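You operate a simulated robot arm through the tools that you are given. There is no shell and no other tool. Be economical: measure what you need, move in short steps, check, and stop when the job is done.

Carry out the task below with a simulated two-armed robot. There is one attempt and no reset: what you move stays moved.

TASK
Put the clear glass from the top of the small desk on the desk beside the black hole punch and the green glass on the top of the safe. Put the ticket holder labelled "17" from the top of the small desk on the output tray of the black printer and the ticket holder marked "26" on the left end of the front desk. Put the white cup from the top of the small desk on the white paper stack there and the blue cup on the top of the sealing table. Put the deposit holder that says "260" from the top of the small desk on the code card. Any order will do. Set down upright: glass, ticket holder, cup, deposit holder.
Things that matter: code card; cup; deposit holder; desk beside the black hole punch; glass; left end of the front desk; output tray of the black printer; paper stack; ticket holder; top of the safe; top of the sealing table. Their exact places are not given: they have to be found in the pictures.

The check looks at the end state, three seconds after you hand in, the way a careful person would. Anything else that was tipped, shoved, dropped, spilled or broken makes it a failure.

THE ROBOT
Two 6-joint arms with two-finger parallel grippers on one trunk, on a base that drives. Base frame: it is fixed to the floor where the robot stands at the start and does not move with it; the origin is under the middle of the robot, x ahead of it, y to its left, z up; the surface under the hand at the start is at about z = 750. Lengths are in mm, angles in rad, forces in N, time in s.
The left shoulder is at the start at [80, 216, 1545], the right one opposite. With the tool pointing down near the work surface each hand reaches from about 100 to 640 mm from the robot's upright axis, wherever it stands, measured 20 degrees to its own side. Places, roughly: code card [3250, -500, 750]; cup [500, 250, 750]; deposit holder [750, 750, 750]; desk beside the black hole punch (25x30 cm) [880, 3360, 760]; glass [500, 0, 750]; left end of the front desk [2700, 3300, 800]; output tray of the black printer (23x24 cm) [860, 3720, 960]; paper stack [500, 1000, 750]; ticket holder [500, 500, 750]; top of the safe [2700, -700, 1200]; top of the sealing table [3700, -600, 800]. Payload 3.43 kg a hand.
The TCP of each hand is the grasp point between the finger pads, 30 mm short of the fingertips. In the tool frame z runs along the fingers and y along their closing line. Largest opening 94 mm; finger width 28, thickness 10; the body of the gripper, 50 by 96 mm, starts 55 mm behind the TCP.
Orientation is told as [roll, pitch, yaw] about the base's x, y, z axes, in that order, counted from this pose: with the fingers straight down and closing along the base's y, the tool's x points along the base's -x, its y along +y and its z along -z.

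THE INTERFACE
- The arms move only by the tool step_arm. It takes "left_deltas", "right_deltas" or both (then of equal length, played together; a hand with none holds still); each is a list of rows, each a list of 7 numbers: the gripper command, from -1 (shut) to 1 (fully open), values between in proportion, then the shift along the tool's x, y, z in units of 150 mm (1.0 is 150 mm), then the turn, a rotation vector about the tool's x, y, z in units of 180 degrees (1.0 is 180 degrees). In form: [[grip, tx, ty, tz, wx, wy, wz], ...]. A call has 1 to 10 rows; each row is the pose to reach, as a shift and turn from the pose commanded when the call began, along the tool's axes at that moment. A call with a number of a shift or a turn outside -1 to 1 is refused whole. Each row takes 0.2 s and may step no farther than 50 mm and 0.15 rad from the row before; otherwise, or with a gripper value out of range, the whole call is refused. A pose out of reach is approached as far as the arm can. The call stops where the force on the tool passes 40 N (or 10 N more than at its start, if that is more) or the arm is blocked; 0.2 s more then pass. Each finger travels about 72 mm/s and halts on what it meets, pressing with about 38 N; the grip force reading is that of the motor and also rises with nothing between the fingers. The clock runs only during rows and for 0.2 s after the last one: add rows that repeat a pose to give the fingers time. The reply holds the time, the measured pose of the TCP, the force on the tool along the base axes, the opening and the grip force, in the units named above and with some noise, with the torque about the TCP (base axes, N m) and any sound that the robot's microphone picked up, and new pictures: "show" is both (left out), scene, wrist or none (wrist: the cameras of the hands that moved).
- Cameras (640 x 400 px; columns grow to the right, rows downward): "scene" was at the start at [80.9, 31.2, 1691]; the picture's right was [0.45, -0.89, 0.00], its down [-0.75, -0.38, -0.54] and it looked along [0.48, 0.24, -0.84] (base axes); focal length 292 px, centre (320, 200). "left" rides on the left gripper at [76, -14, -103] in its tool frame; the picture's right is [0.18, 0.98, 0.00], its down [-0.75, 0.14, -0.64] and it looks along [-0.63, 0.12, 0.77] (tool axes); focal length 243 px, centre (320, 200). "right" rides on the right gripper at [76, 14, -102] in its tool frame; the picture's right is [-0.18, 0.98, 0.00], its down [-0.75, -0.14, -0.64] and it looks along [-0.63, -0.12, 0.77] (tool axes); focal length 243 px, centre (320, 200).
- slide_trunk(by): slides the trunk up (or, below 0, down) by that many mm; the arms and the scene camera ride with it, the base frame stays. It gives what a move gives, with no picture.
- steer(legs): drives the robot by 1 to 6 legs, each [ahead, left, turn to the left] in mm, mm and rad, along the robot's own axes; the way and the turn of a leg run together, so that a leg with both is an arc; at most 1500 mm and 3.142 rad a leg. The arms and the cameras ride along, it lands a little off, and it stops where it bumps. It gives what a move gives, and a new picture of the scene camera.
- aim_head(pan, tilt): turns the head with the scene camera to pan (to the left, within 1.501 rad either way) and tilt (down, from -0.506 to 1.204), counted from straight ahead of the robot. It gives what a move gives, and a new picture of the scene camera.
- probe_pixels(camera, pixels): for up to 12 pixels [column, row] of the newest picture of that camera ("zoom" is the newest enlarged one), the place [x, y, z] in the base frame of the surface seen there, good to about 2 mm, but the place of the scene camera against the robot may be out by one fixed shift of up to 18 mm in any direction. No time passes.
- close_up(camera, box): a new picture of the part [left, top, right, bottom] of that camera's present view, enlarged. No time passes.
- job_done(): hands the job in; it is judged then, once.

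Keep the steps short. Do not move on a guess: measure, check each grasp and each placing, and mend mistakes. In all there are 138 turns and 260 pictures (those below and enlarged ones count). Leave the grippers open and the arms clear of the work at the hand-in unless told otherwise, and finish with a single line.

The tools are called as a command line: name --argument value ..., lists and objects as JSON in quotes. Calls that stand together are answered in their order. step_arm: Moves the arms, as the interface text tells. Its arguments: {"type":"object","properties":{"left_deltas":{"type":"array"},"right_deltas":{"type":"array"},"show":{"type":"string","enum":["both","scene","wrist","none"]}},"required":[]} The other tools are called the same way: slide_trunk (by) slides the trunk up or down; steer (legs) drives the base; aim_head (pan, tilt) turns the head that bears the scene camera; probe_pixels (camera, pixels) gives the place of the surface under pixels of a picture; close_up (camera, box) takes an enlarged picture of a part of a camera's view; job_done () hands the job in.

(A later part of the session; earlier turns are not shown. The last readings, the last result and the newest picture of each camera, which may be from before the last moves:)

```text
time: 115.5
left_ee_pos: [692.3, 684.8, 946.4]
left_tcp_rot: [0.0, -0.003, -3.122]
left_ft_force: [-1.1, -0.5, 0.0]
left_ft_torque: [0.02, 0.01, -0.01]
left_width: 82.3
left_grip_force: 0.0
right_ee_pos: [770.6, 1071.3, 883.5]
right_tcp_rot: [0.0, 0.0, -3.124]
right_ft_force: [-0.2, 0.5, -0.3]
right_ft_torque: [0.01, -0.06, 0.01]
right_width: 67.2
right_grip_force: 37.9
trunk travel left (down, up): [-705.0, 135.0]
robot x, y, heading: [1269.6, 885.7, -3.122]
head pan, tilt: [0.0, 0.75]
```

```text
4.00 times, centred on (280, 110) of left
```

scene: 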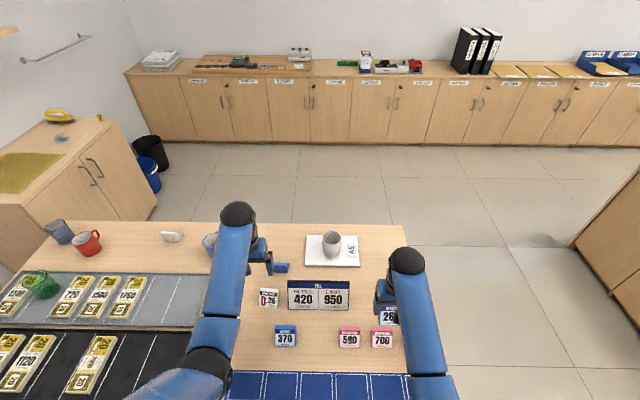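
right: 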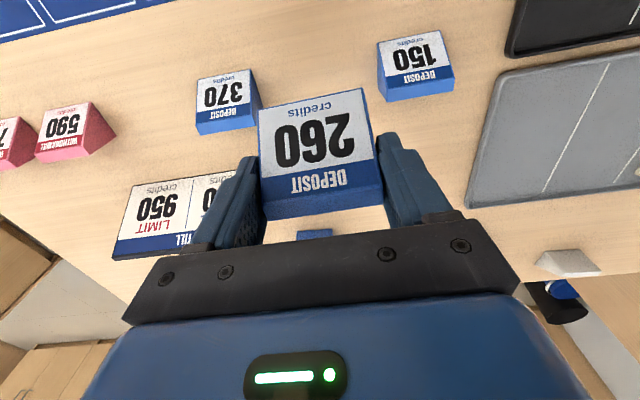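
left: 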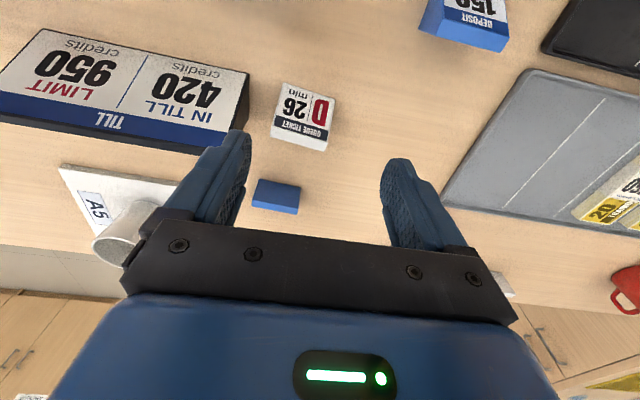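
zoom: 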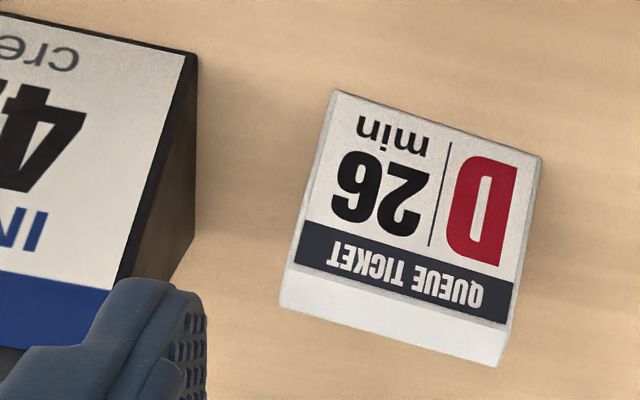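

26: centre ≈(648,697), yaw about −0.1 from the hand; TILL board 38 mm away. Align, turn, lower.

step_arm --left_deltas '[[0.75, -0.15, -0.043, 0, 0, 0, 0.018], [0.75, -0.292, -0.086, 0, 0, 0, 0.035], [0.75, -0.292, -0.086, 0.3, 0, 0, 0.035], [0.75, -0.292, -0.086, 0.55, 0, 0, 0.035]]' --show "wrist"

```text
time: 116.5
left_ee_pos: [648.4, 697.4, 862.1]
left_tcp_rot: [0.001, -0.004, 3.05]
left_ft_force: [0.9, 0.6, -0.4]
left_ft_torque: [0.01, 0.02, 0.01]
left_width: 82.6
left_grip_force: 0.2
right_ee_pos: [771.8, 1069.8, 883.9]
right_tcp_rot: [-0.001, 0.001, -3.124]
right_ft_force: [-0.2, -0.3, -0.6]
right_ft_torque: [0.0, -0.01, -0.02]
right_width: 67.3
right_grip_force: 38.0
trunk travel left (down, up): [-705.0, 135.0]
robot x, y, heading: [1272.0, 887.5, -3.129]
head pan, tilt: [0.0, 0.75]
```

left: 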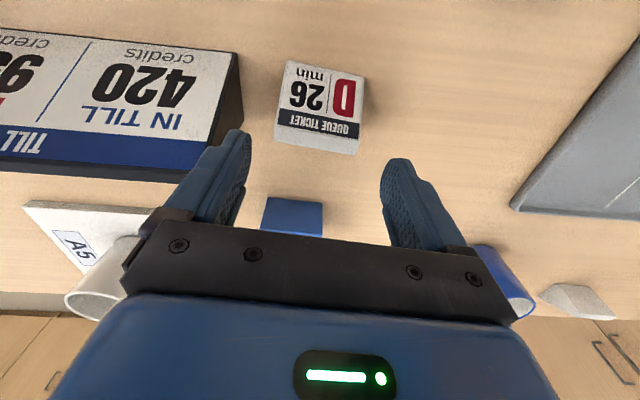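

Aligned. Lower 67 mm.

step_arm --left_deltas '[[0.75, 0, 0, 0.25, 0, 0, 0], [0.75, 0, 0, 0.4, 0, 0, 0], [0.75, 0, 0, 0.455, 0, 0, 0], [0.75, 0, 0, 0.455, 0, 0, 0]]' --show "wrist"

```text
time: 117.5
left_ee_pos: [648.5, 699.5, 795.3]
left_tcp_rot: [0.0, -0.002, 3.051]
left_ft_force: [0.7, 0.3, 0.6]
left_ft_torque: [0.0, -0.03, 0.01]
left_width: 82.3
left_grip_force: 0.2
right_ee_pos: [771.5, 1071.3, 884.3]
right_tcp_rot: [-0.001, 0.0, -3.124]
right_ft_force: [-0.9, 0.0, -0.5]
right_ft_torque: [0.02, 0.01, -0.01]
right_width: 67.2
right_grip_force: 37.9
trunk travel left (down, up): [-705.0, 135.0]
robot x, y, heading: [1269.0, 887.4, -3.127]
head pan, tilt: [0.0, 0.75]
```

left: 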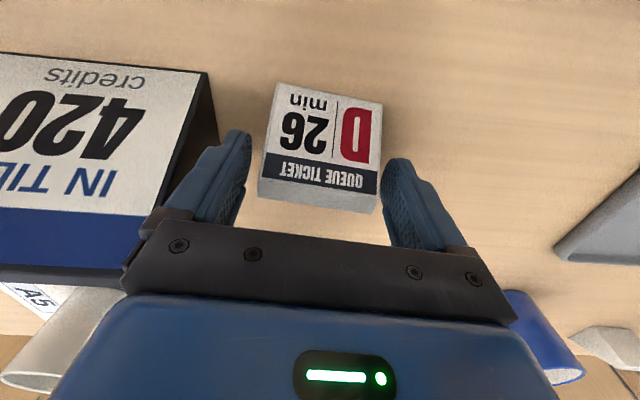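

Close and lift.

step_arm --left_deltas '[[0.5, 0, 0, 0, 0, 0, 0], [-1, 0, 0, 0, 0, 0, 0], [-1, 0, 0, 0, 0, 0, 0], [-1, 0, 0, 0, 0, 0, 0], [-1, 0, 0, -0.15, 0, 0, 0], [-1, 0, 0, -0.4, 0, 0, 0], [-1, 0, 0, -0.7, 0, 0, 0], [-1, 0, 0, -0.9, 0, 0, 0]]' --show "wrist"

slide_trunk --by 60

```text
time: 119.3
left_ee_pos: [648.2, 699.8, 931.0]
left_tcp_rot: [0.002, 0.0, 3.05]
left_ft_force: [0.6, 0.0, -1.1]
left_ft_torque: [0.05, 0.04, 0.0]
left_width: 67.2
left_grip_force: 38.6
right_ee_pos: [772.0, 1071.1, 883.1]
right_tcp_rot: [-0.001, -0.002, -3.125]
right_ft_force: [-0.2, 0.5, -1.4]
right_ft_torque: [0.0, -0.03, 0.0]
right_width: 67.4
right_grip_force: 37.9
trunk travel left (down, up): [-705.0, 135.0]
robot x, y, heading: [1271.9, 882.0, -3.12]
head pan, tilt: [0.0, 0.75]
```

left: 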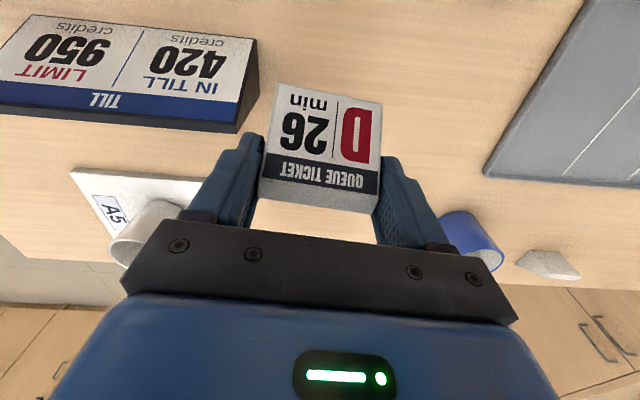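

```text
time: 120.3
left_ee_pos: [648.2, 699.3, 989.1]
left_tcp_rot: [-0.001, -0.004, 3.053]
left_ft_force: [0.0, -0.2, -0.4]
left_ft_torque: [-0.01, -0.03, 0.04]
left_width: 66.9
left_grip_force: 37.8
right_ee_pos: [769.8, 1069.4, 944.6]
right_tcp_rot: [0.0, 0.0, -3.125]
right_ft_force: [-0.2, -0.5, -0.9]
right_ft_torque: [-0.01, 0.01, -0.01]
right_width: 67.3
right_grip_force: 38.4
trunk travel left (down, up): [-765.0, 75.0]
robot x, y, heading: [1270.9, 885.8, -3.122]
head pan, tilt: [0.0, 0.75]
```

Both held. I back away, turn to face +y, strafe and go toward the near end of the front desk.

steer --legs '[[-500, 0, 0], [0, 0, -1.59], [0, -880, 0], [1150, 0, 0]]'

aim_head --pan 0.0 --tilt 0.5

```text
time: 136.9
left_ee_pos: [2513.9, 2639.8, 990.6]
left_tcp_rot: [0.0, -0.002, 1.452]
left_ft_force: [0.7, 0.6, -0.7]
left_ft_torque: [-0.02, 0.01, 0.01]
left_width: 67.3
left_grip_force: 38.1
right_ee_pos: [2883.0, 2506.0, 944.4]
right_tcp_rot: [0.0, 0.0, 1.559]
right_ft_force: [0.7, 0.3, 0.6]
right_ft_torque: [0.03, 0.03, -0.01]
right_width: 67.5
right_grip_force: 37.9
trunk travel left (down, up): [-765.0, 75.0]
robot x, y, heading: [2682.3, 2012.0, 1.566]
head pan, tilt: [0.0, 0.75]
```

scene: 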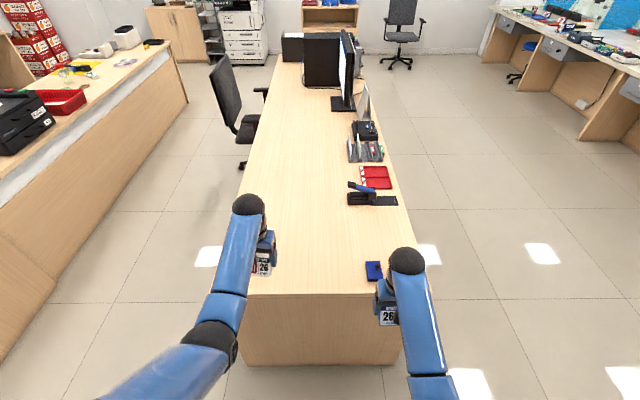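

```text
time: 137.6
left_ee_pos: [2512.3, 2640.7, 990.0]
left_tcp_rot: [0.0, -0.002, 1.451]
left_ft_force: [0.6, 0.0, -0.1]
left_ft_torque: [-0.02, 0.01, -0.01]
left_width: 67.5
left_grip_force: 38.4
right_ee_pos: [2882.0, 2507.6, 944.1]
right_tcp_rot: [-0.001, 0.0, 1.56]
right_ft_force: [-0.6, -0.1, -0.2]
right_ft_torque: [-0.02, 0.01, 0.0]
right_width: 67.3
right_grip_force: 37.7
trunk travel left (down, up): [-765.0, 75.0]
robot x, y, heading: [2680.8, 2014.6, 1.558]
head pan, tilt: [0.0, 0.499]
```

scene: 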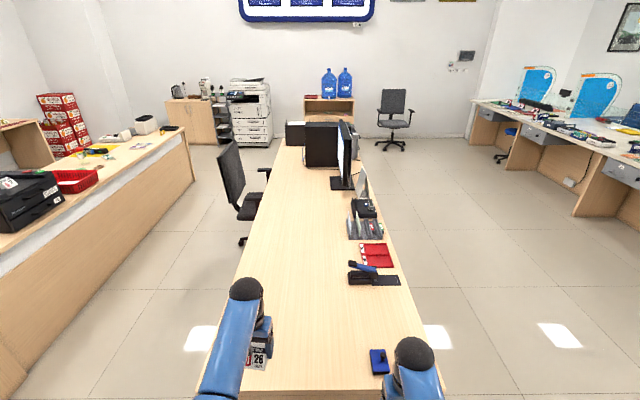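

The front desk's near (left) end is free except stamps on the right. I drive 340 mm ahead and move the left hand 90 mm to the right.

steer --legs '[[340, 0, 0]]'

step_arm --left_deltas '[[-1, 0.02, -0.25, 0.2, 0, 0, 0], [-1, 0.04, -0.5, 0.4, 0, 0, 0], [-1, 0.06, -0.65, 0.6, 0, 0, 0]]' --show "wrist"

```text
time: 140.0
left_ee_pos: [2519.2, 2980.5, 988.5]
left_tcp_rot: [-0.001, 0.0, 1.448]
left_ft_force: [0.6, 0.0, -0.6]
left_ft_torque: [0.02, 0.02, 0.02]
left_width: 66.9
left_grip_force: 37.9
right_ee_pos: [2887.1, 2848.2, 942.3]
right_tcp_rot: [-0.001, 0.004, 1.558]
right_ft_force: [-0.2, 0.4, -1.3]
right_ft_torque: [0.03, -0.03, -0.04]
right_width: 67.2
right_grip_force: 38.0
trunk travel left (down, up): [-765.0, 75.0]
robot x, y, heading: [2686.3, 2349.3, 1.557]
head pan, tilt: [0.0, 0.499]
stopped in leg 1: the robot was blocked; the commanded pose is now the measured one
```

scene: 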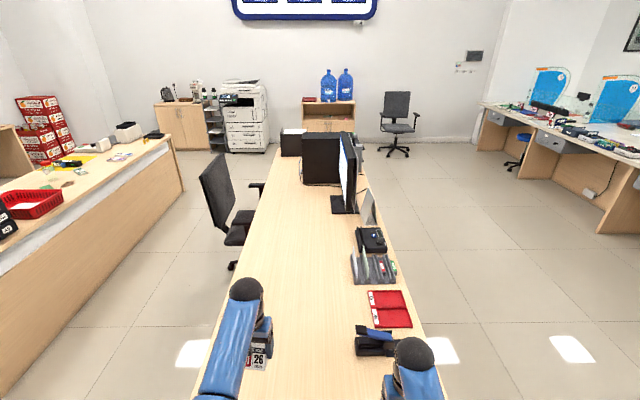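

```text
time: 140.8
left_ee_pos: [2615.1, 2960.3, 898.1]
left_tcp_rot: [0.0, -0.002, 1.449]
left_ft_force: [0.4, 0.5, -0.2]
left_ft_torque: [-0.01, 0.02, -0.01]
left_width: 67.3
left_grip_force: 37.7
right_ee_pos: [2887.1, 2846.4, 943.5]
right_tcp_rot: [0.001, 0.002, 1.558]
right_ft_force: [0.2, 0.5, -1.4]
right_ft_torque: [0.01, 0.0, 0.0]
right_width: 67.2
right_grip_force: 38.0
trunk travel left (down, up): [-765.0, 75.0]
robot x, y, heading: [2686.9, 2351.8, 1.556]
head pan, tilt: [0.0, 0.499]
```

left: 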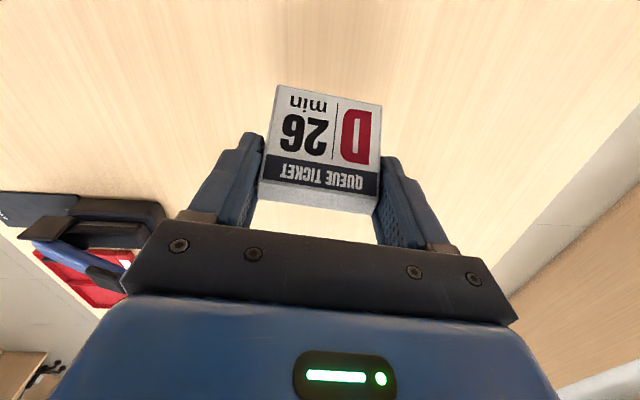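

Base touched the desk end lightly; nothing on it moved in the picture. I check surface height and lower.

probe_pixels --camera "left" --pixels '[[230, 60], [420, 100], [320, 60]]'

step_arm --left_deltas '[[-1, 0, 0, 0.3, 0, 0, 0], [-1, 0, 0, 0.55, 0, 0, 0], [-1, 0, 0, 0.64, 0, 0, 0], [-1, 0, 0, 0.675, 0, 0, 0], [-1, 0, 0, 0.675, 0, 0, 0]]' --show "wrist"

```text
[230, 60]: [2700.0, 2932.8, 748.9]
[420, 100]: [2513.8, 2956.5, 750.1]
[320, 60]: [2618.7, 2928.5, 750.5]
```

```text
time: 142.0
left_ee_pos: [2611.7, 2953.4, 804.2]
left_tcp_rot: [0.001, 0.0, 1.448]
left_ft_force: [-0.1, 0.3, 0.0]
left_ft_torque: [0.03, 0.0, 0.01]
left_width: 67.3
left_grip_force: 38.0
left hand out of reach, approached as far as the arm can: row 3, 4, 5
right_ee_pos: [2887.5, 2847.8, 943.7]
right_tcp_rot: [0.0, 0.002, 1.558]
right_ft_force: [-0.6, 0.3, -1.0]
right_ft_torque: [-0.01, 0.0, -0.03]
right_width: 67.3
right_grip_force: 37.6
trunk travel left (down, up): [-765.0, 75.0]
robot x, y, heading: [2686.1, 2352.0, 1.559]
head pan, tilt: [0.0, 0.499]
```

left: 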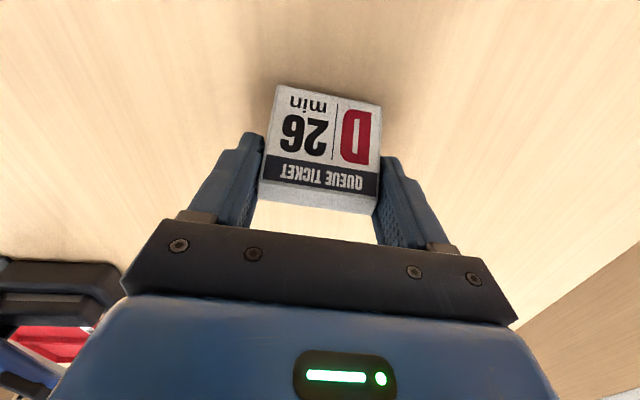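

At reach limit; I pull 45 mm back toward me and lower the remaining 8 mm.

step_arm --left_deltas '[[-1, 0.3, 0, 0, 0, 0, 0], [-1, 0.3, 0, 0.03, 0, 0, 0], [-1, 0.3, 0, 0.05, 0, 0, 0], [-1, 0.3, 0, 0.05, 0, 0, 0]]' --show "none"

```text
time: 142.3
left_ee_pos: [2601.9, 2905.2, 783.1]
left_tcp_rot: [0.01, 0.075, 1.45]
left_ft_force: [0.8, -0.4, 0.0]
left_ft_torque: [0.01, 0.0, 0.03]
left_width: 67.2
left_grip_force: 37.9
right_ee_pos: [2886.3, 2841.6, 944.8]
right_tcp_rot: [-0.001, -0.003, 1.558]
right_ft_force: [-1.1, -0.1, -1.0]
right_ft_torque: [-0.02, -0.02, -0.01]
right_width: 67.6
right_grip_force: 38.2
trunk travel left (down, up): [-765.0, 75.0]
robot x, y, heading: [2687.5, 2351.1, 1.556]
head pan, tilt: [0.0, 0.499]
stopped in row 1 (left hand): the force on the tool passed its limit at 435 N (the readings are from after the stop); the commanded pose is now the measured one
```

An unexpected dip: the holder pressed onto the desk. I look before anything else.

step_arm --left_deltas '[[-1, 0, 0, 0, 0, 0, 0]]' --show "wrist"

close_up --camera "scene" --box '[180, 240, 440, 400]'

```text
time: 142.7
left_ee_pos: [2602.5, 2906.9, 781.0]
left_tcp_rot: [0.013, 0.08, 1.453]
left_ft_force: [-0.2, 0.2, 0.4]
left_ft_torque: [-0.04, 0.01, 0.0]
left_width: 67.4
left_grip_force: 38.3
right_ee_pos: [2887.2, 2847.3, 944.2]
right_tcp_rot: [0.0, 0.0, 1.558]
right_ft_force: [-0.2, 1.1, -0.1]
right_ft_torque: [-0.02, 0.0, 0.0]
right_width: 67.3
right_grip_force: 38.3
trunk travel left (down, up): [-765.0, 75.0]
robot x, y, heading: [2685.4, 2352.7, 1.558]
head pan, tilt: [0.0, 0.499]
```

left: 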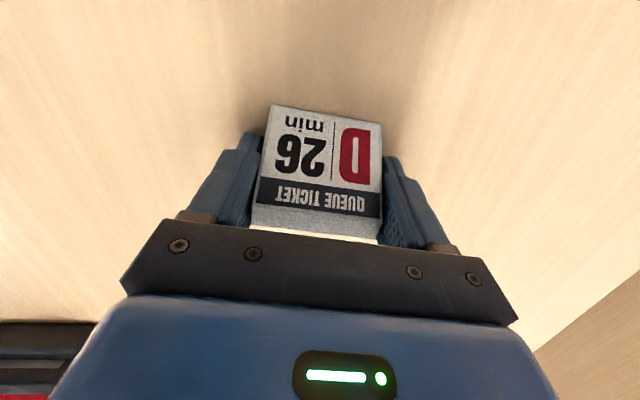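

```text
2.46 times, centred on (310, 320) of scene
```

zoom: 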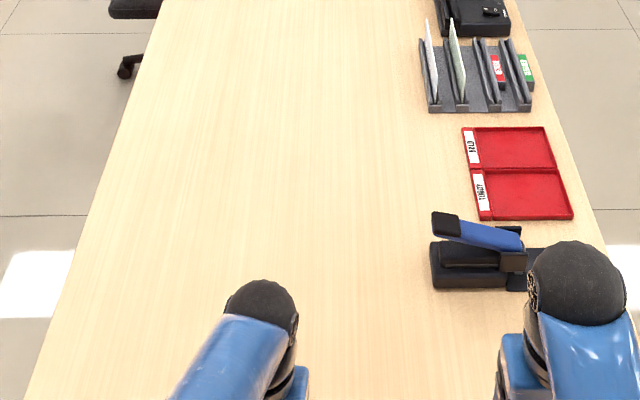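

The holder has slid up ~12 mm in the grip and seems to stand on the desk. I probe its feet.

probe_pixels --camera "left" --pixels '[[277, 107], [376, 126], [326, 115], [270, 190], [330, 205], [256, 218], [376, 230], [330, 225], [330, 95]]'

```text
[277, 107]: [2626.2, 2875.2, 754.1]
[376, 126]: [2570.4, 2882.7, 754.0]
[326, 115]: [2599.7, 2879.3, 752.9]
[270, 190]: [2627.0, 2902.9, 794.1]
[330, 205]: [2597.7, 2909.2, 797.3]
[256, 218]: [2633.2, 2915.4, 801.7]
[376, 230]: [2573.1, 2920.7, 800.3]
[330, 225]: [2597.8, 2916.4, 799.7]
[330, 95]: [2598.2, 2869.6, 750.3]
```

It stands flat (top z≈800, foot ≈751). Open and rise.

step_arm --left_deltas '[[-0.2, 0, 0, 0, 0, 0, 0], [0.5, 0, 0, 0, 0, 0, 0], [0.9, 0, 0, 0, 0, 0, 0], [0.9, 0, 0, 0, 0, 0, 0], [0.9, 0, 0, -0.1, 0, 0, 0], [0.9, 0, 0, -0.35, 0, 0, 0], [0.9, 0, 0, -0.6, 0, 0, 0], [0.9, 0, 0, -0.9, 0, 0, 0]]' --show "wrist"

```text
time: 144.5
left_ee_pos: [2607.3, 2915.9, 917.9]
left_tcp_rot: [0.012, 0.082, 1.451]
left_ft_force: [-0.2, 0.4, -0.6]
left_ft_torque: [0.0, 0.0, -0.01]
left_width: 89.6
left_grip_force: 0.0
right_ee_pos: [2887.3, 2845.9, 944.3]
right_tcp_rot: [0.0, -0.001, 1.557]
right_ft_force: [-0.7, 0.4, -1.3]
right_ft_torque: [-0.02, 0.0, 0.0]
right_width: 67.3
right_grip_force: 37.9
trunk travel left (down, up): [-765.0, 75.0]
robot x, y, heading: [2686.3, 2353.8, 1.556]
head pan, tilt: [0.0, 0.499]
```

left: 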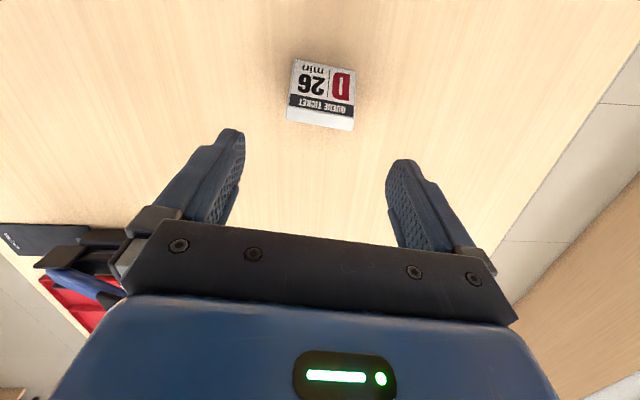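

Ticket 26 stands on the front desk. I straighten the hand, back off 1200 mm and turn around toward the safe/sealing table side.

step_arm --left_deltas '[[0.9, 0.1, 0, -0.1, 0.004, -0.026, 0], [0.9, 0.2, 0, -0.1, 0.004, -0.026, 0]]' --show "none"

steer --legs '[[-1200, 0, 0], [0, 0, -3.127]]'

```text
time: 145.1
left_ee_pos: [2602.6, 2885.7, 933.2]
left_tcp_rot: [-0.001, -0.003, 1.453]
left_ft_force: [0.2, -0.2, -0.2]
left_ft_torque: [0.02, 0.0, 0.0]
left_width: 89.0
left_grip_force: 0.0
right_ee_pos: [2887.8, 2847.1, 944.4]
right_tcp_rot: [-0.001, 0.002, 1.557]
right_ft_force: [0.1, -0.6, -0.7]
right_ft_torque: [0.03, 0.01, 0.01]
right_width: 67.3
right_grip_force: 38.1
trunk travel left (down, up): [-765.0, 75.0]
robot x, y, heading: [2687.5, 2350.0, 1.559]
head pan, tilt: [0.0, 0.499]
```

```text
time: 158.6
left_ee_pos: [2761.7, 610.3, 934.1]
left_tcp_rot: [0.0, -0.002, -1.69]
left_ft_force: [0.1, 0.1, -0.2]
left_ft_torque: [0.01, -0.02, -0.02]
left_width: 89.4
left_grip_force: 0.0
right_ee_pos: [2476.6, 651.2, 943.9]
right_tcp_rot: [-0.001, 0.003, -1.581]
right_ft_force: [-0.2, -0.4, -1.5]
right_ft_torque: [-0.01, -0.01, 0.01]
right_width: 67.3
right_grip_force: 37.9
trunk travel left (down, up): [-765.0, 75.0]
robot x, y, heading: [2674.5, 1150.7, -1.585]
head pan, tilt: [0.0, 0.499]
```

scene: 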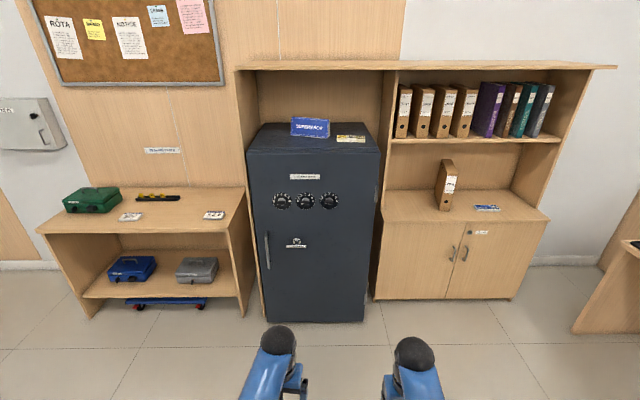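

I see the safe and a table to its left with cards. Enlarge and probe.

close_up --camera "scene" --box '[30, 170, 260, 320]'

close_up --camera "scene" --box '[230, 60, 400, 170]'

probe_pixels --camera "scene" --pixels '[[213, 215], [129, 217], [150, 200], [60, 225], [238, 200], [92, 200], [300, 150], [250, 152], [380, 152], [310, 128], [350, 140], [305, 70]]'

aim_head --pan 0.75 --tilt 0.4

```text
2.67 times, centred on (145, 245) of scene
```

zoom: 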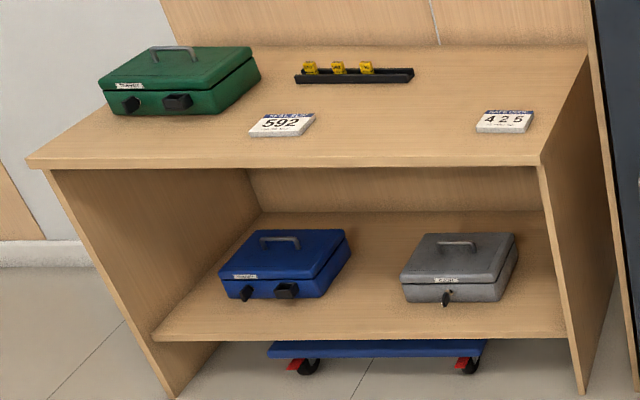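

```text
3.64 times, centred on (315, 115) of scene
```

zoom: 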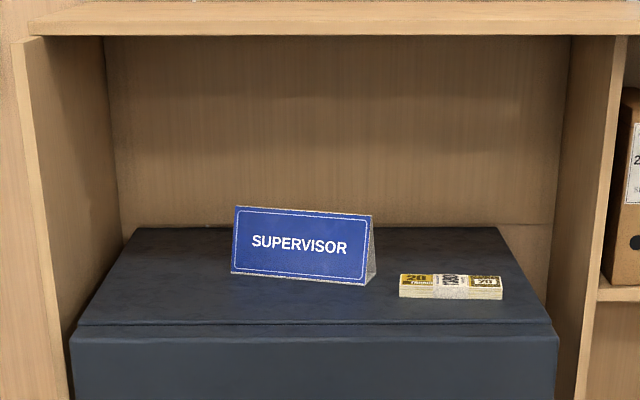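

```text
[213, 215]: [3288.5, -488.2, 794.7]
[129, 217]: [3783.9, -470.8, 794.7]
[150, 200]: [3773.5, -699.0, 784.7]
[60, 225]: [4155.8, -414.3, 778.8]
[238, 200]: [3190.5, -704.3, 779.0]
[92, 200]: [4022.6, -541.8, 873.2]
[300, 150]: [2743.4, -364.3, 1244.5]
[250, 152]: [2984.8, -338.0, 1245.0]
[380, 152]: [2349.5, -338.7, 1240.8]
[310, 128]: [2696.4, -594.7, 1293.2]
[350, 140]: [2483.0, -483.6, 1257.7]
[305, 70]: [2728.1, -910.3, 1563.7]
```

```text
time: 159.7
left_ee_pos: [2761.5, 608.7, 934.0]
left_tcp_rot: [-0.002, -0.003, -1.69]
left_ft_force: [0.0, 1.1, 0.1]
left_ft_torque: [0.01, -0.01, -0.03]
left_width: 89.2
left_grip_force: 0.1
right_ee_pos: [2475.6, 650.3, 944.1]
right_tcp_rot: [0.0, -0.002, -1.583]
right_ft_force: [0.4, -0.7, -0.8]
right_ft_torque: [0.0, -0.03, 0.02]
right_width: 67.4
right_grip_force: 38.0
trunk travel left (down, up): [-765.0, 75.0]
robot x, y, heading: [2676.5, 1146.7, -1.586]
head pan, tilt: [0.75, 0.4]
```

scene: 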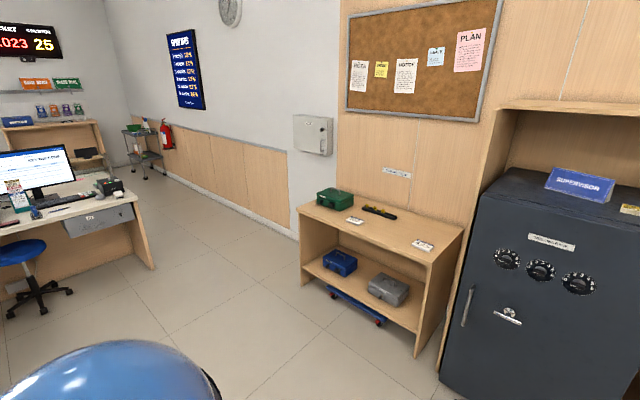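

The card "4 2 5" (SAFE CODE) at ≈(3288,−488,795) matches the code card; the other slip is "592". I drive so the right hand (260) comes near it, stopping short.

close_up --camera "scene" --box '[330, 195, 450, 260]'

steer --legs '[[0, 813, 0.015], [1000, 0, 0]]'

aim_head --pan 0.0 --tilt 0.7

```text
5.33 times, centred on (390, 228) of scene
```

zoom: 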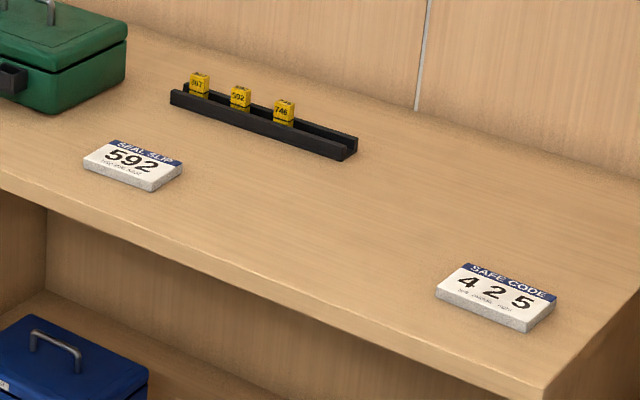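

```text
time: 168.8
left_ee_pos: [3614.2, -373.8, 934.3]
left_tcp_rot: [-0.003, -0.004, -1.639]
left_ft_force: [-0.4, 0.0, -0.1]
left_ft_torque: [0.05, -0.03, 0.03]
left_width: 89.4
left_grip_force: 0.0
right_ee_pos: [3329.0, -346.9, 944.3]
right_tcp_rot: [0.0, 0.001, -1.534]
right_ft_force: [0.1, 0.9, -0.8]
right_ft_torque: [-0.01, 0.01, -0.01]
right_width: 67.2
right_grip_force: 37.8
trunk travel left (down, up): [-765.0, 75.0]
robot x, y, heading: [3504.9, 158.4, -1.536]
head pan, tilt: [0.75, 0.4]
```

scene: 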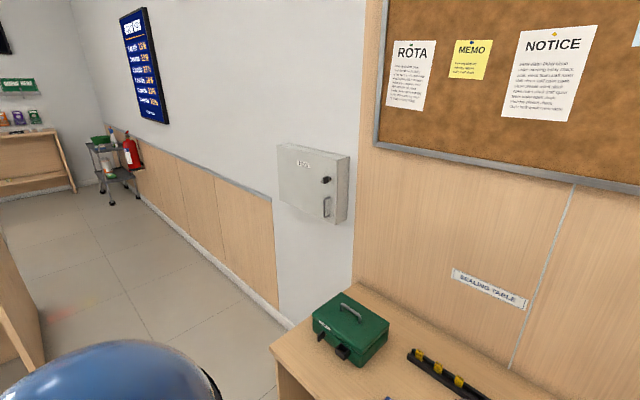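

```text
time: 169.9
left_ee_pos: [3615.9, -374.3, 933.9]
left_tcp_rot: [-0.002, -0.001, -1.641]
left_ft_force: [0.2, -0.1, 0.5]
left_ft_torque: [-0.02, 0.03, 0.02]
left_width: 89.5
left_grip_force: 0.1
right_ee_pos: [3327.4, -347.6, 944.5]
right_tcp_rot: [0.0, 0.001, -1.534]
right_ft_force: [0.0, 0.5, -0.1]
right_ft_torque: [0.01, 0.0, 0.02]
right_width: 67.3
right_grip_force: 37.7
trunk travel left (down, up): [-765.0, 75.0]
robot x, y, heading: [3505.2, 155.5, -1.536]
head pan, tilt: [0.0, 0.7]
```

scene: 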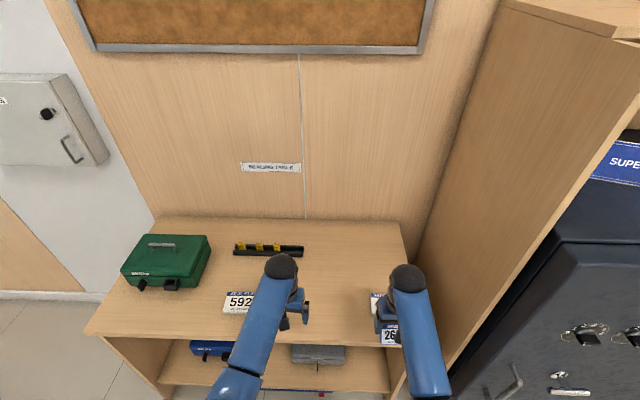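

I straighten the heading and go 130 mm closer, then view with the right wrist camera.

steer --legs '[[130, 0, -0.035]]'

step_arm --right_deltas '[[-1, 0, 0.05, 0.0, 0, 0, 0]]' --show "wrist"

```text
time: 171.1
left_ee_pos: [3601.1, -503.0, 935.1]
left_tcp_rot: [-0.002, -0.004, -1.674]
left_ft_force: [0.4, 0.1, -0.7]
left_ft_torque: [-0.05, 0.0, 0.0]
left_width: 89.2
left_grip_force: 0.2
right_ee_pos: [3315.4, -467.0, 945.3]
right_tcp_rot: [0.0, -0.002, -1.568]
right_ft_force: [0.5, 0.2, -1.1]
right_ft_torque: [-0.03, -0.03, 0.01]
right_width: 67.3
right_grip_force: 37.6
trunk travel left (down, up): [-765.0, 75.0]
robot x, y, heading: [3506.7, 28.4, -1.57]
head pan, tilt: [0.0, 0.7]
```

scene: 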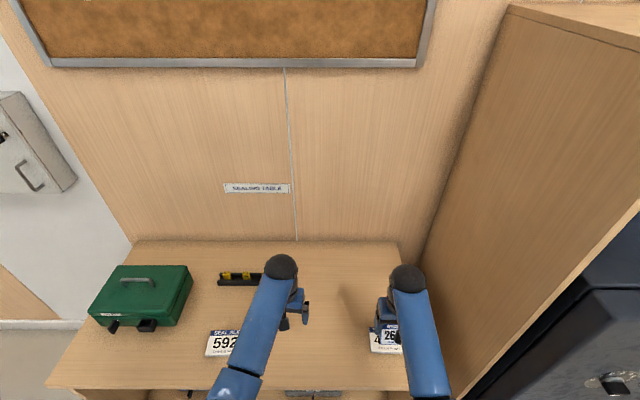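

```text
time: 171.5
left_ee_pos: [3600.0, -508.4, 933.1]
left_tcp_rot: [-0.002, -0.001, -1.674]
left_ft_force: [-0.3, 0.1, 0.6]
left_ft_torque: [0.01, 0.0, 0.02]
left_width: 89.4
left_grip_force: 0.1
right_ee_pos: [3323.3, -469.9, 943.7]
right_tcp_rot: [0.0, 0.0, -1.568]
right_ft_force: [-1.0, -0.2, -1.1]
right_ft_torque: [-0.04, 0.01, 0.03]
right_width: 67.1
right_grip_force: 38.0
trunk travel left (down, up): [-765.0, 75.0]
robot x, y, heading: [3507.2, 27.4, -1.566]
head pan, tilt: [0.0, 0.7]
```

right: 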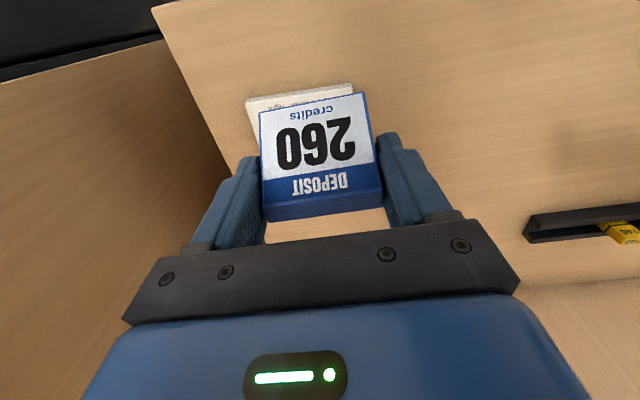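

The card is mostly hidden under the holder. I shift the hand 90 mm to +x to see it.

step_arm --right_deltas '[[-1, 0, 0.3, 0.0, 0, 0, 0], [-1, 0, 0.6, 0.0, 0, 0, 0]]' --show "wrist"

```text
time: 172.1
left_ee_pos: [3601.2, -507.3, 931.9]
left_tcp_rot: [-0.003, -0.002, -1.673]
left_ft_force: [0.6, -0.9, 0.3]
left_ft_torque: [0.01, 0.01, 0.03]
left_width: 89.3
left_grip_force: 0.2
right_ee_pos: [3411.4, -471.1, 944.9]
right_tcp_rot: [-0.001, 0.003, -1.567]
right_ft_force: [0.7, 0.2, -0.2]
right_ft_torque: [0.01, 0.01, -0.03]
right_width: 67.6
right_grip_force: 38.6
trunk travel left (down, up): [-765.0, 75.0]
robot x, y, heading: [3504.1, 28.1, -1.567]
head pan, tilt: [0.0, 0.7]
```

right: 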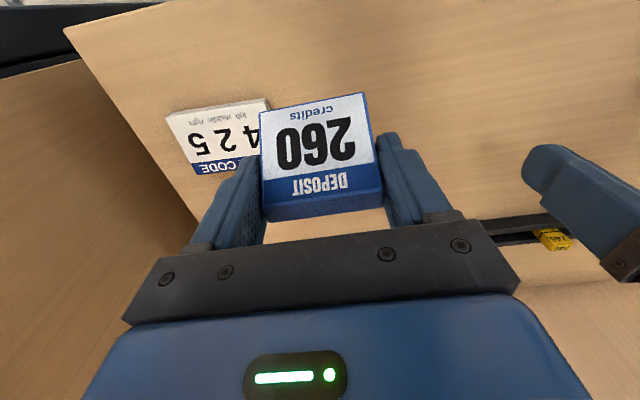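

probe_pixels --camera "right" --pixels '[[168, 118], [266, 100], [197, 172], [238, 165], [215, 135], [180, 140], [255, 150], [300, 60], [180, 170], [230, 112]]'

close_up --camera "right" --box '[140, 80, 300, 190]'

```text
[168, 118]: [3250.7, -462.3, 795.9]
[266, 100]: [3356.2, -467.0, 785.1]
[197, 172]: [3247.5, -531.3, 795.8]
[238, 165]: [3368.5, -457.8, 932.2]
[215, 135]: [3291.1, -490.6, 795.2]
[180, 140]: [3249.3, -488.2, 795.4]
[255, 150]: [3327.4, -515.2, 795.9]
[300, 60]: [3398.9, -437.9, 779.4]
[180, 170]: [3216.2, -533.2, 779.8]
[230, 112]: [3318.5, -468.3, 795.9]
```

```text
3.64 times, centred on (220, 135) of right
```

zoom: 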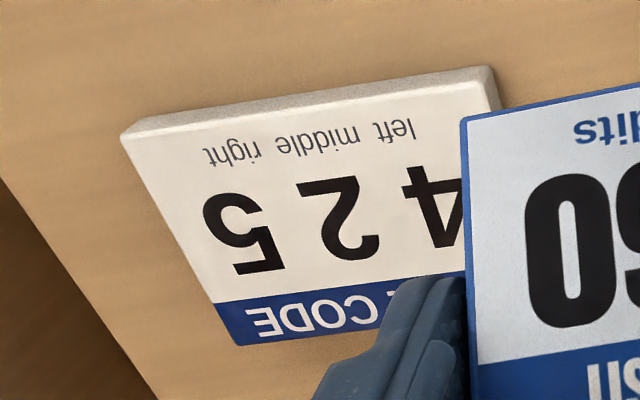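

Card: x 3249–3355, y −464…−532, top z 795.5; centre (3302,−498). I move the holder over it and lower to TCP ≈ 860 first.

step_arm --right_deltas '[[-1, -0.06, -0.25, 0, 0, 0, 0.005], [-1, -0.12, -0.5, 0, 0, 0, 0.01], [-1, -0.18, -0.73, 0, 0, 0, 0.016], [-1, -0.18, -0.73, 0.3, 0, 0, 0.016], [-1, -0.18, -0.73, 0.56, 0, 0, 0.016]]' --show "wrist"

```text
time: 173.3
left_ee_pos: [3601.1, -507.2, 933.0]
left_tcp_rot: [-0.002, -0.001, -1.674]
left_ft_force: [-0.4, -0.8, -0.4]
left_ft_torque: [-0.01, 0.01, 0.0]
left_width: 89.1
left_grip_force: 0.1
right_ee_pos: [3303.0, -496.8, 861.1]
right_tcp_rot: [-0.001, 0.001, -1.618]
right_ft_force: [0.2, 0.7, -1.1]
right_ft_torque: [-0.02, -0.01, 0.01]
right_width: 67.5
right_grip_force: 38.1
trunk travel left (down, up): [-765.0, 75.0]
robot x, y, heading: [3510.5, 31.0, -1.568]
head pan, tilt: [0.0, 0.7]
```

right: 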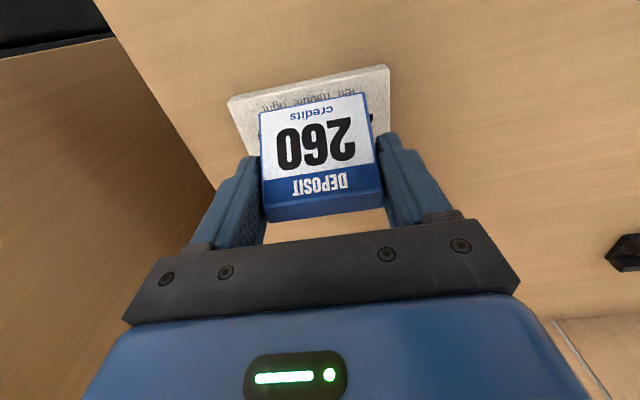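

Centred. Lower to just above contact.

step_arm --right_deltas '[[-1, 0, 0, 0.08, 0, 0, 0], [-1, 0, 0, 0.12, 0, 0, 0], [-1, 0, 0, 0.138, 0, 0, 0], [-1, 0, 0, 0.138, 0, 0, 0]]' --show "wrist"

probe_pixels --camera "right" --pixels '[[240, 110], [380, 90], [262, 130], [318, 105]]'

```text
time: 174.3
left_ee_pos: [3601.2, -506.4, 933.6]
left_tcp_rot: [-0.002, -0.001, -1.672]
left_ft_force: [-0.5, 0.3, 0.6]
left_ft_torque: [0.0, 0.01, 0.0]
left_width: 89.2
left_grip_force: 0.1
right_ee_pos: [3303.5, -496.5, 841.6]
right_tcp_rot: [0.0, -0.001, -1.616]
right_ft_force: [-0.1, -0.9, -0.9]
right_ft_torque: [-0.02, -0.03, 0.05]
right_width: 67.5
right_grip_force: 38.0
trunk travel left (down, up): [-765.0, 75.0]
robot x, y, heading: [3507.5, 28.3, -1.572]
head pan, tilt: [0.0, 0.7]
```

right: 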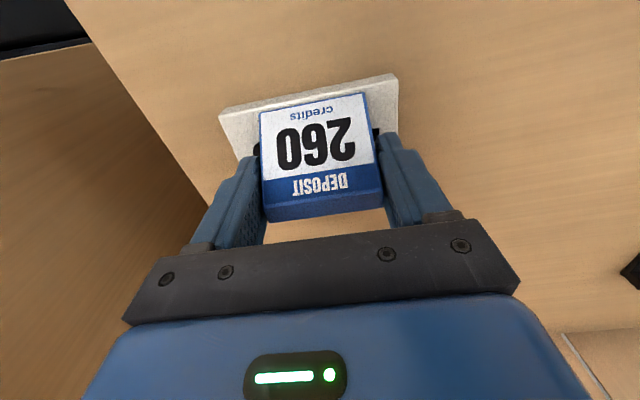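

```text
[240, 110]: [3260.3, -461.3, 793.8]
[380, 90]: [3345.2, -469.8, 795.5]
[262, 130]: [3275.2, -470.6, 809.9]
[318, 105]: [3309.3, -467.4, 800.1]
```

Lower 3 mm, open, rise.

step_arm --right_deltas '[[-1, 0, 0, 0.012, 0, 0, 0], [-1, 0, 0, 0.02, 0, 0, 0], [0.4, 0, 0, 0.02, 0, 0, 0], [0.8, 0, 0, 0.02, 0, 0, 0], [0.8, 0, 0, 0.02, 0, 0, 0], [0.8, 0, 0, -0.1, 0, 0, 0], [0.8, 0, 0, -0.4, 0, 0, 0], [0.8, 0, 0, -0.7, 0, 0, 0]]' --show "wrist"

```text
time: 176.1
left_ee_pos: [3600.5, -505.7, 934.4]
left_tcp_rot: [-0.002, -0.001, -1.672]
left_ft_force: [-0.2, -0.4, -1.0]
left_ft_torque: [0.01, 0.01, 0.0]
left_width: 89.2
left_grip_force: 0.1
right_ee_pos: [3304.2, -495.6, 946.7]
right_tcp_rot: [-0.001, 0.003, -1.616]
right_ft_force: [-0.1, 0.1, 0.2]
right_ft_torque: [-0.01, -0.01, 0.01]
right_width: 84.6
right_grip_force: 0.0
trunk travel left (down, up): [-765.0, 75.0]
robot x, y, heading: [3509.3, 27.2, -1.568]
head pan, tilt: [0.0, 0.7]
```

right: 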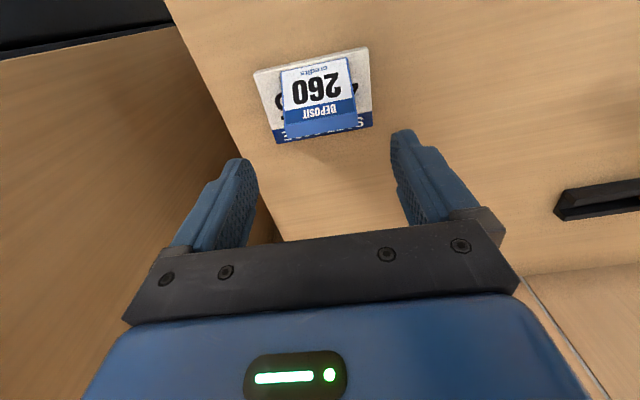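

260 stands on the SAFE CODE card. Now I return around the small desk's left end to its near side for the green glass and blue cup.

steer --legs '[[-1500, 0, 0], [-450, 0, 0], [0, -1500, 0], [0, -1500, 0], [0, -490, 0], [0, 0, 1.57]]'

aim_head --pan -0.5 --tilt 0.7

```text
time: 206.2
left_ee_pos: [559.7, 2076.1, 932.4]
left_tcp_rot: [-0.001, 0.0, -0.101]
left_ft_force: [0.1, 0.6, 0.0]
left_ft_torque: [-0.01, -0.01, -0.02]
left_width: 89.3
left_grip_force: 0.0
right_ee_pos: [551.5, 1780.6, 944.6]
right_tcp_rot: [0.0, 0.0, -0.046]
right_ft_force: [-0.9, 0.7, -0.8]
right_ft_torque: [-0.01, -0.01, -0.01]
right_width: 84.6
right_grip_force: 0.1
trunk travel left (down, up): [-765.0, 75.0]
robot x, y, heading: [27.4, 1983.9, 0.001]
head pan, tilt: [0.0, 0.7]
```

scene: 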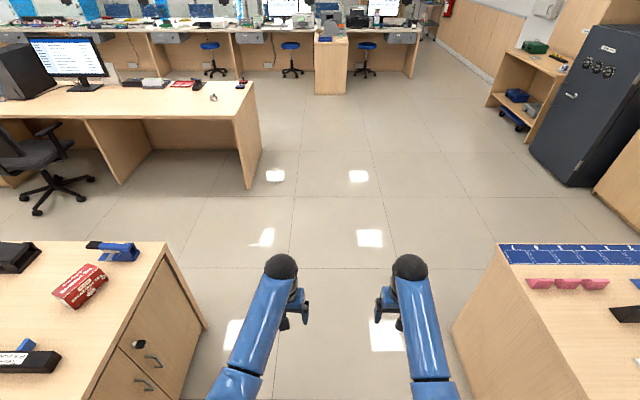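

```text
time: 207.1
left_ee_pos: [560.0, 2077.1, 932.9]
left_tcp_rot: [-0.002, -0.002, -0.101]
left_ft_force: [0.1, -0.1, 0.7]
left_ft_torque: [0.0, 0.0, -0.03]
left_width: 89.5
left_grip_force: 0.1
right_ee_pos: [549.8, 1779.9, 945.5]
right_tcp_rot: [-0.001, 0.0, -0.045]
right_ft_force: [0.2, 0.3, 1.0]
right_ft_torque: [-0.03, 0.0, 0.0]
right_width: 84.6
right_grip_force: 0.0
trunk travel left (down, up): [-765.0, 75.0]
robot x, y, heading: [29.1, 1984.0, 0.007]
head pan, tilt: [-0.499, 0.7]
```

scene: 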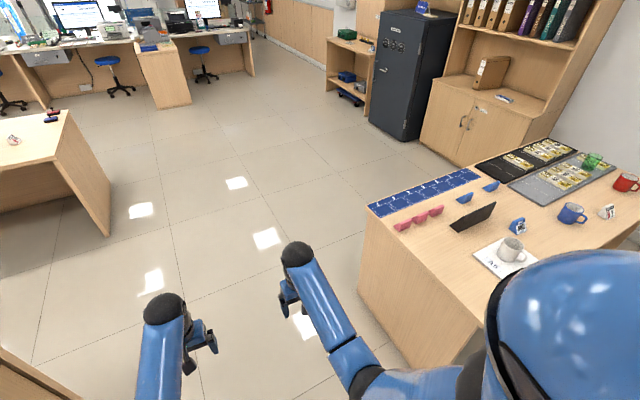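

Back to the near side: first position for the blue cup with the left hand.

steer --legs '[[-35, 0, 0], [0, -1500, 0], [0, -230, 0]]'

step_arm --left_deltas '[[1, 0.2, 0, 0, 0, 0, -0.03], [1, 0.4, 0, 0, 0, 0, -0.03]]' --right_deltas '[[1, -0.2, 0.0, 0, 0, 0, -0.015], [1, -0.2, 0, 0, 0, 0, -0.015]]' --show "wrist"

```text
time: 216.2
left_ee_pos: [559.3, 393.1, 932.8]
left_tcp_rot: [-0.004, -0.001, -0.069]
left_ft_force: [-0.1, 1.0, 0.5]
left_ft_torque: [-0.02, 0.0, 0.0]
left_width: 89.1
left_grip_force: 0.0
right_ee_pos: [558.6, 96.2, 945.9]
right_tcp_rot: [-0.004, 0.0, -0.013]
right_ft_force: [0.5, 0.2, 0.3]
right_ft_torque: [-0.03, 0.01, 0.0]
right_width: 84.5
right_grip_force: 0.2
trunk travel left (down, up): [-765.0, 75.0]
robot x, y, heading: [30.1, 280.6, 0.035]
head pan, tilt: [-0.499, 0.7]
```

scene: 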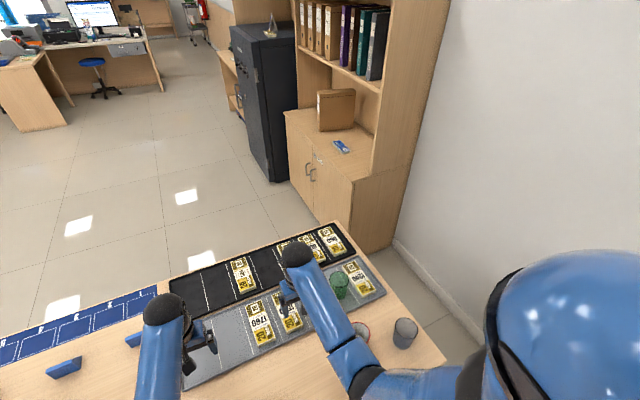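

```text
time: 216.8
left_ee_pos: [498.1, 396.4, 934.2]
left_tcp_rot: [-0.003, -0.002, 0.024]
left_ft_force: [-0.4, 0.8, 0.3]
left_ft_torque: [0.02, -0.01, 0.0]
left_width: 94.2
left_grip_force: 0.0
right_ee_pos: [588.9, 95.9, 948.3]
right_tcp_rot: [-0.001, 0.002, 0.034]
right_ft_force: [-0.7, 0.6, -0.5]
right_ft_torque: [0.0, -0.01, 0.03]
right_width: 93.9
right_grip_force: 0.0
trunk travel left (down, up): [-765.0, 75.0]
robot x, y, heading: [27.5, 278.8, 0.033]
head pan, tilt: [-0.499, 0.7]
```

right: 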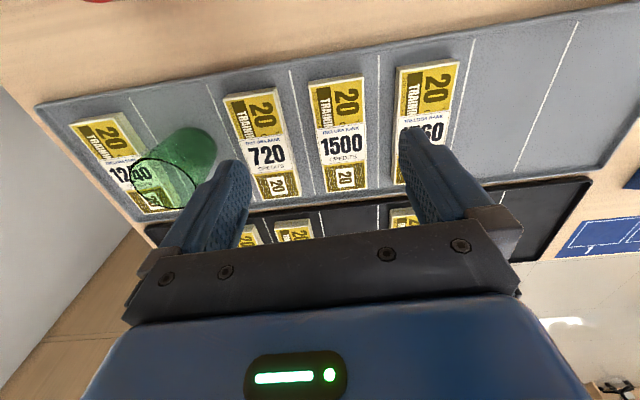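
left: 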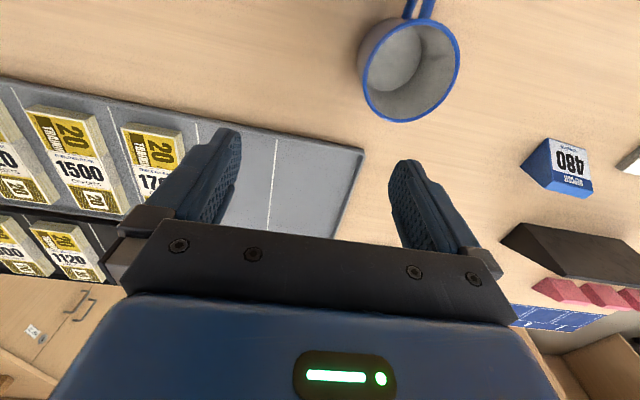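

I probe the blue cup rim (358–460, row 65) in the left view and green glass in the right view.

probe_pixels --camera "left" --pixels '[[361, 75], [459, 55], [405, 121], [420, 22], [440, 105], [428, 8], [370, 105]]'

probe_pixels --camera "right" --pixels '[[132, 178], [196, 190], [165, 160], [160, 207], [190, 128], [215, 150], [200, 175], [155, 135]]'

close_up --camera "right" --box '[60, 90, 260, 220]'

```text
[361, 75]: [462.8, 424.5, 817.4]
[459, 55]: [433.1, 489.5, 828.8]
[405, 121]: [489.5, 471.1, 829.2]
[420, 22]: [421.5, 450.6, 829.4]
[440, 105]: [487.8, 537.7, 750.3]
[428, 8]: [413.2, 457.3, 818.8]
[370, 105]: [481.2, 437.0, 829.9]
```

```text
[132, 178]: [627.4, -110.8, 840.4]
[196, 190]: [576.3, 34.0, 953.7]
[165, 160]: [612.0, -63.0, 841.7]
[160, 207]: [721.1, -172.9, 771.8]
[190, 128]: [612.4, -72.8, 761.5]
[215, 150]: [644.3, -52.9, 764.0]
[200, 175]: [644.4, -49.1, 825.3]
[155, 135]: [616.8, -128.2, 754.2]
```

```text
3.08 times, centred on (160, 155) of right
```

zoom: 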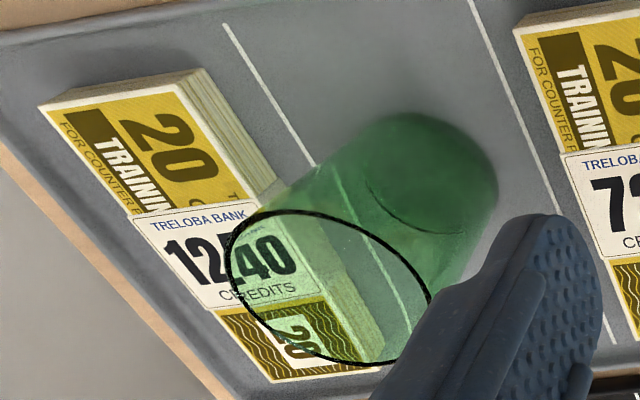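

Blue cup centre (456,462), rim z 829, handle toward −x. Align left hand and descend to TCP z≈801.

step_arm --left_deltas '[[1, 0.13, 0.22, 0, 0, 0, -0.015], [1, 0.27, 0.447, 0, 0, 0, -0.03], [1, 0.27, 0.447, 0.3, 0, 0, -0.03], [1, 0.27, 0.447, 0.6, 0, 0, -0.03], [1, 0.27, 0.447, 0.8, 0, 0, -0.03], [1, 0.27, 0.447, 0.887, 0, 0, -0.03], [1, 0.27, 0.447, 0.887, 0, 0, -0.03]]' --show "wrist"

```text
time: 218.4
left_ee_pos: [458.1, 461.0, 800.7]
left_tcp_rot: [0.0, -0.001, 0.121]
left_ft_force: [0.5, -0.6, 0.4]
left_ft_torque: [0.01, 0.01, 0.02]
left_width: 94.0
left_grip_force: 0.0
right_ee_pos: [590.4, 93.2, 946.6]
right_tcp_rot: [0.001, -0.001, 0.032]
right_ft_force: [0.7, -0.2, 0.1]
right_ft_torque: [0.01, 0.0, 0.02]
right_width: 93.8
right_grip_force: 0.0
trunk travel left (down, up): [-765.0, 75.0]
robot x, y, heading: [27.8, 280.5, 0.035]
head pan, tilt: [-0.499, 0.7]
```

left: 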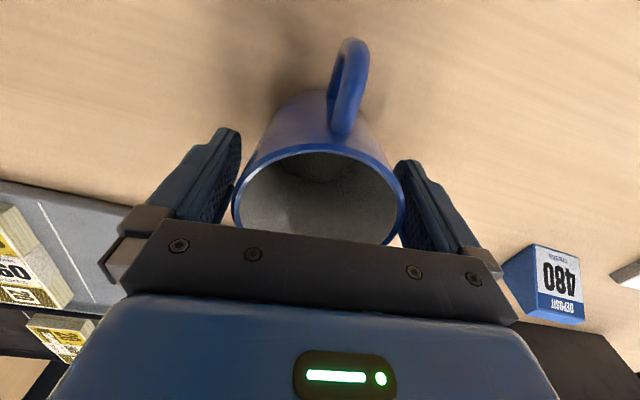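

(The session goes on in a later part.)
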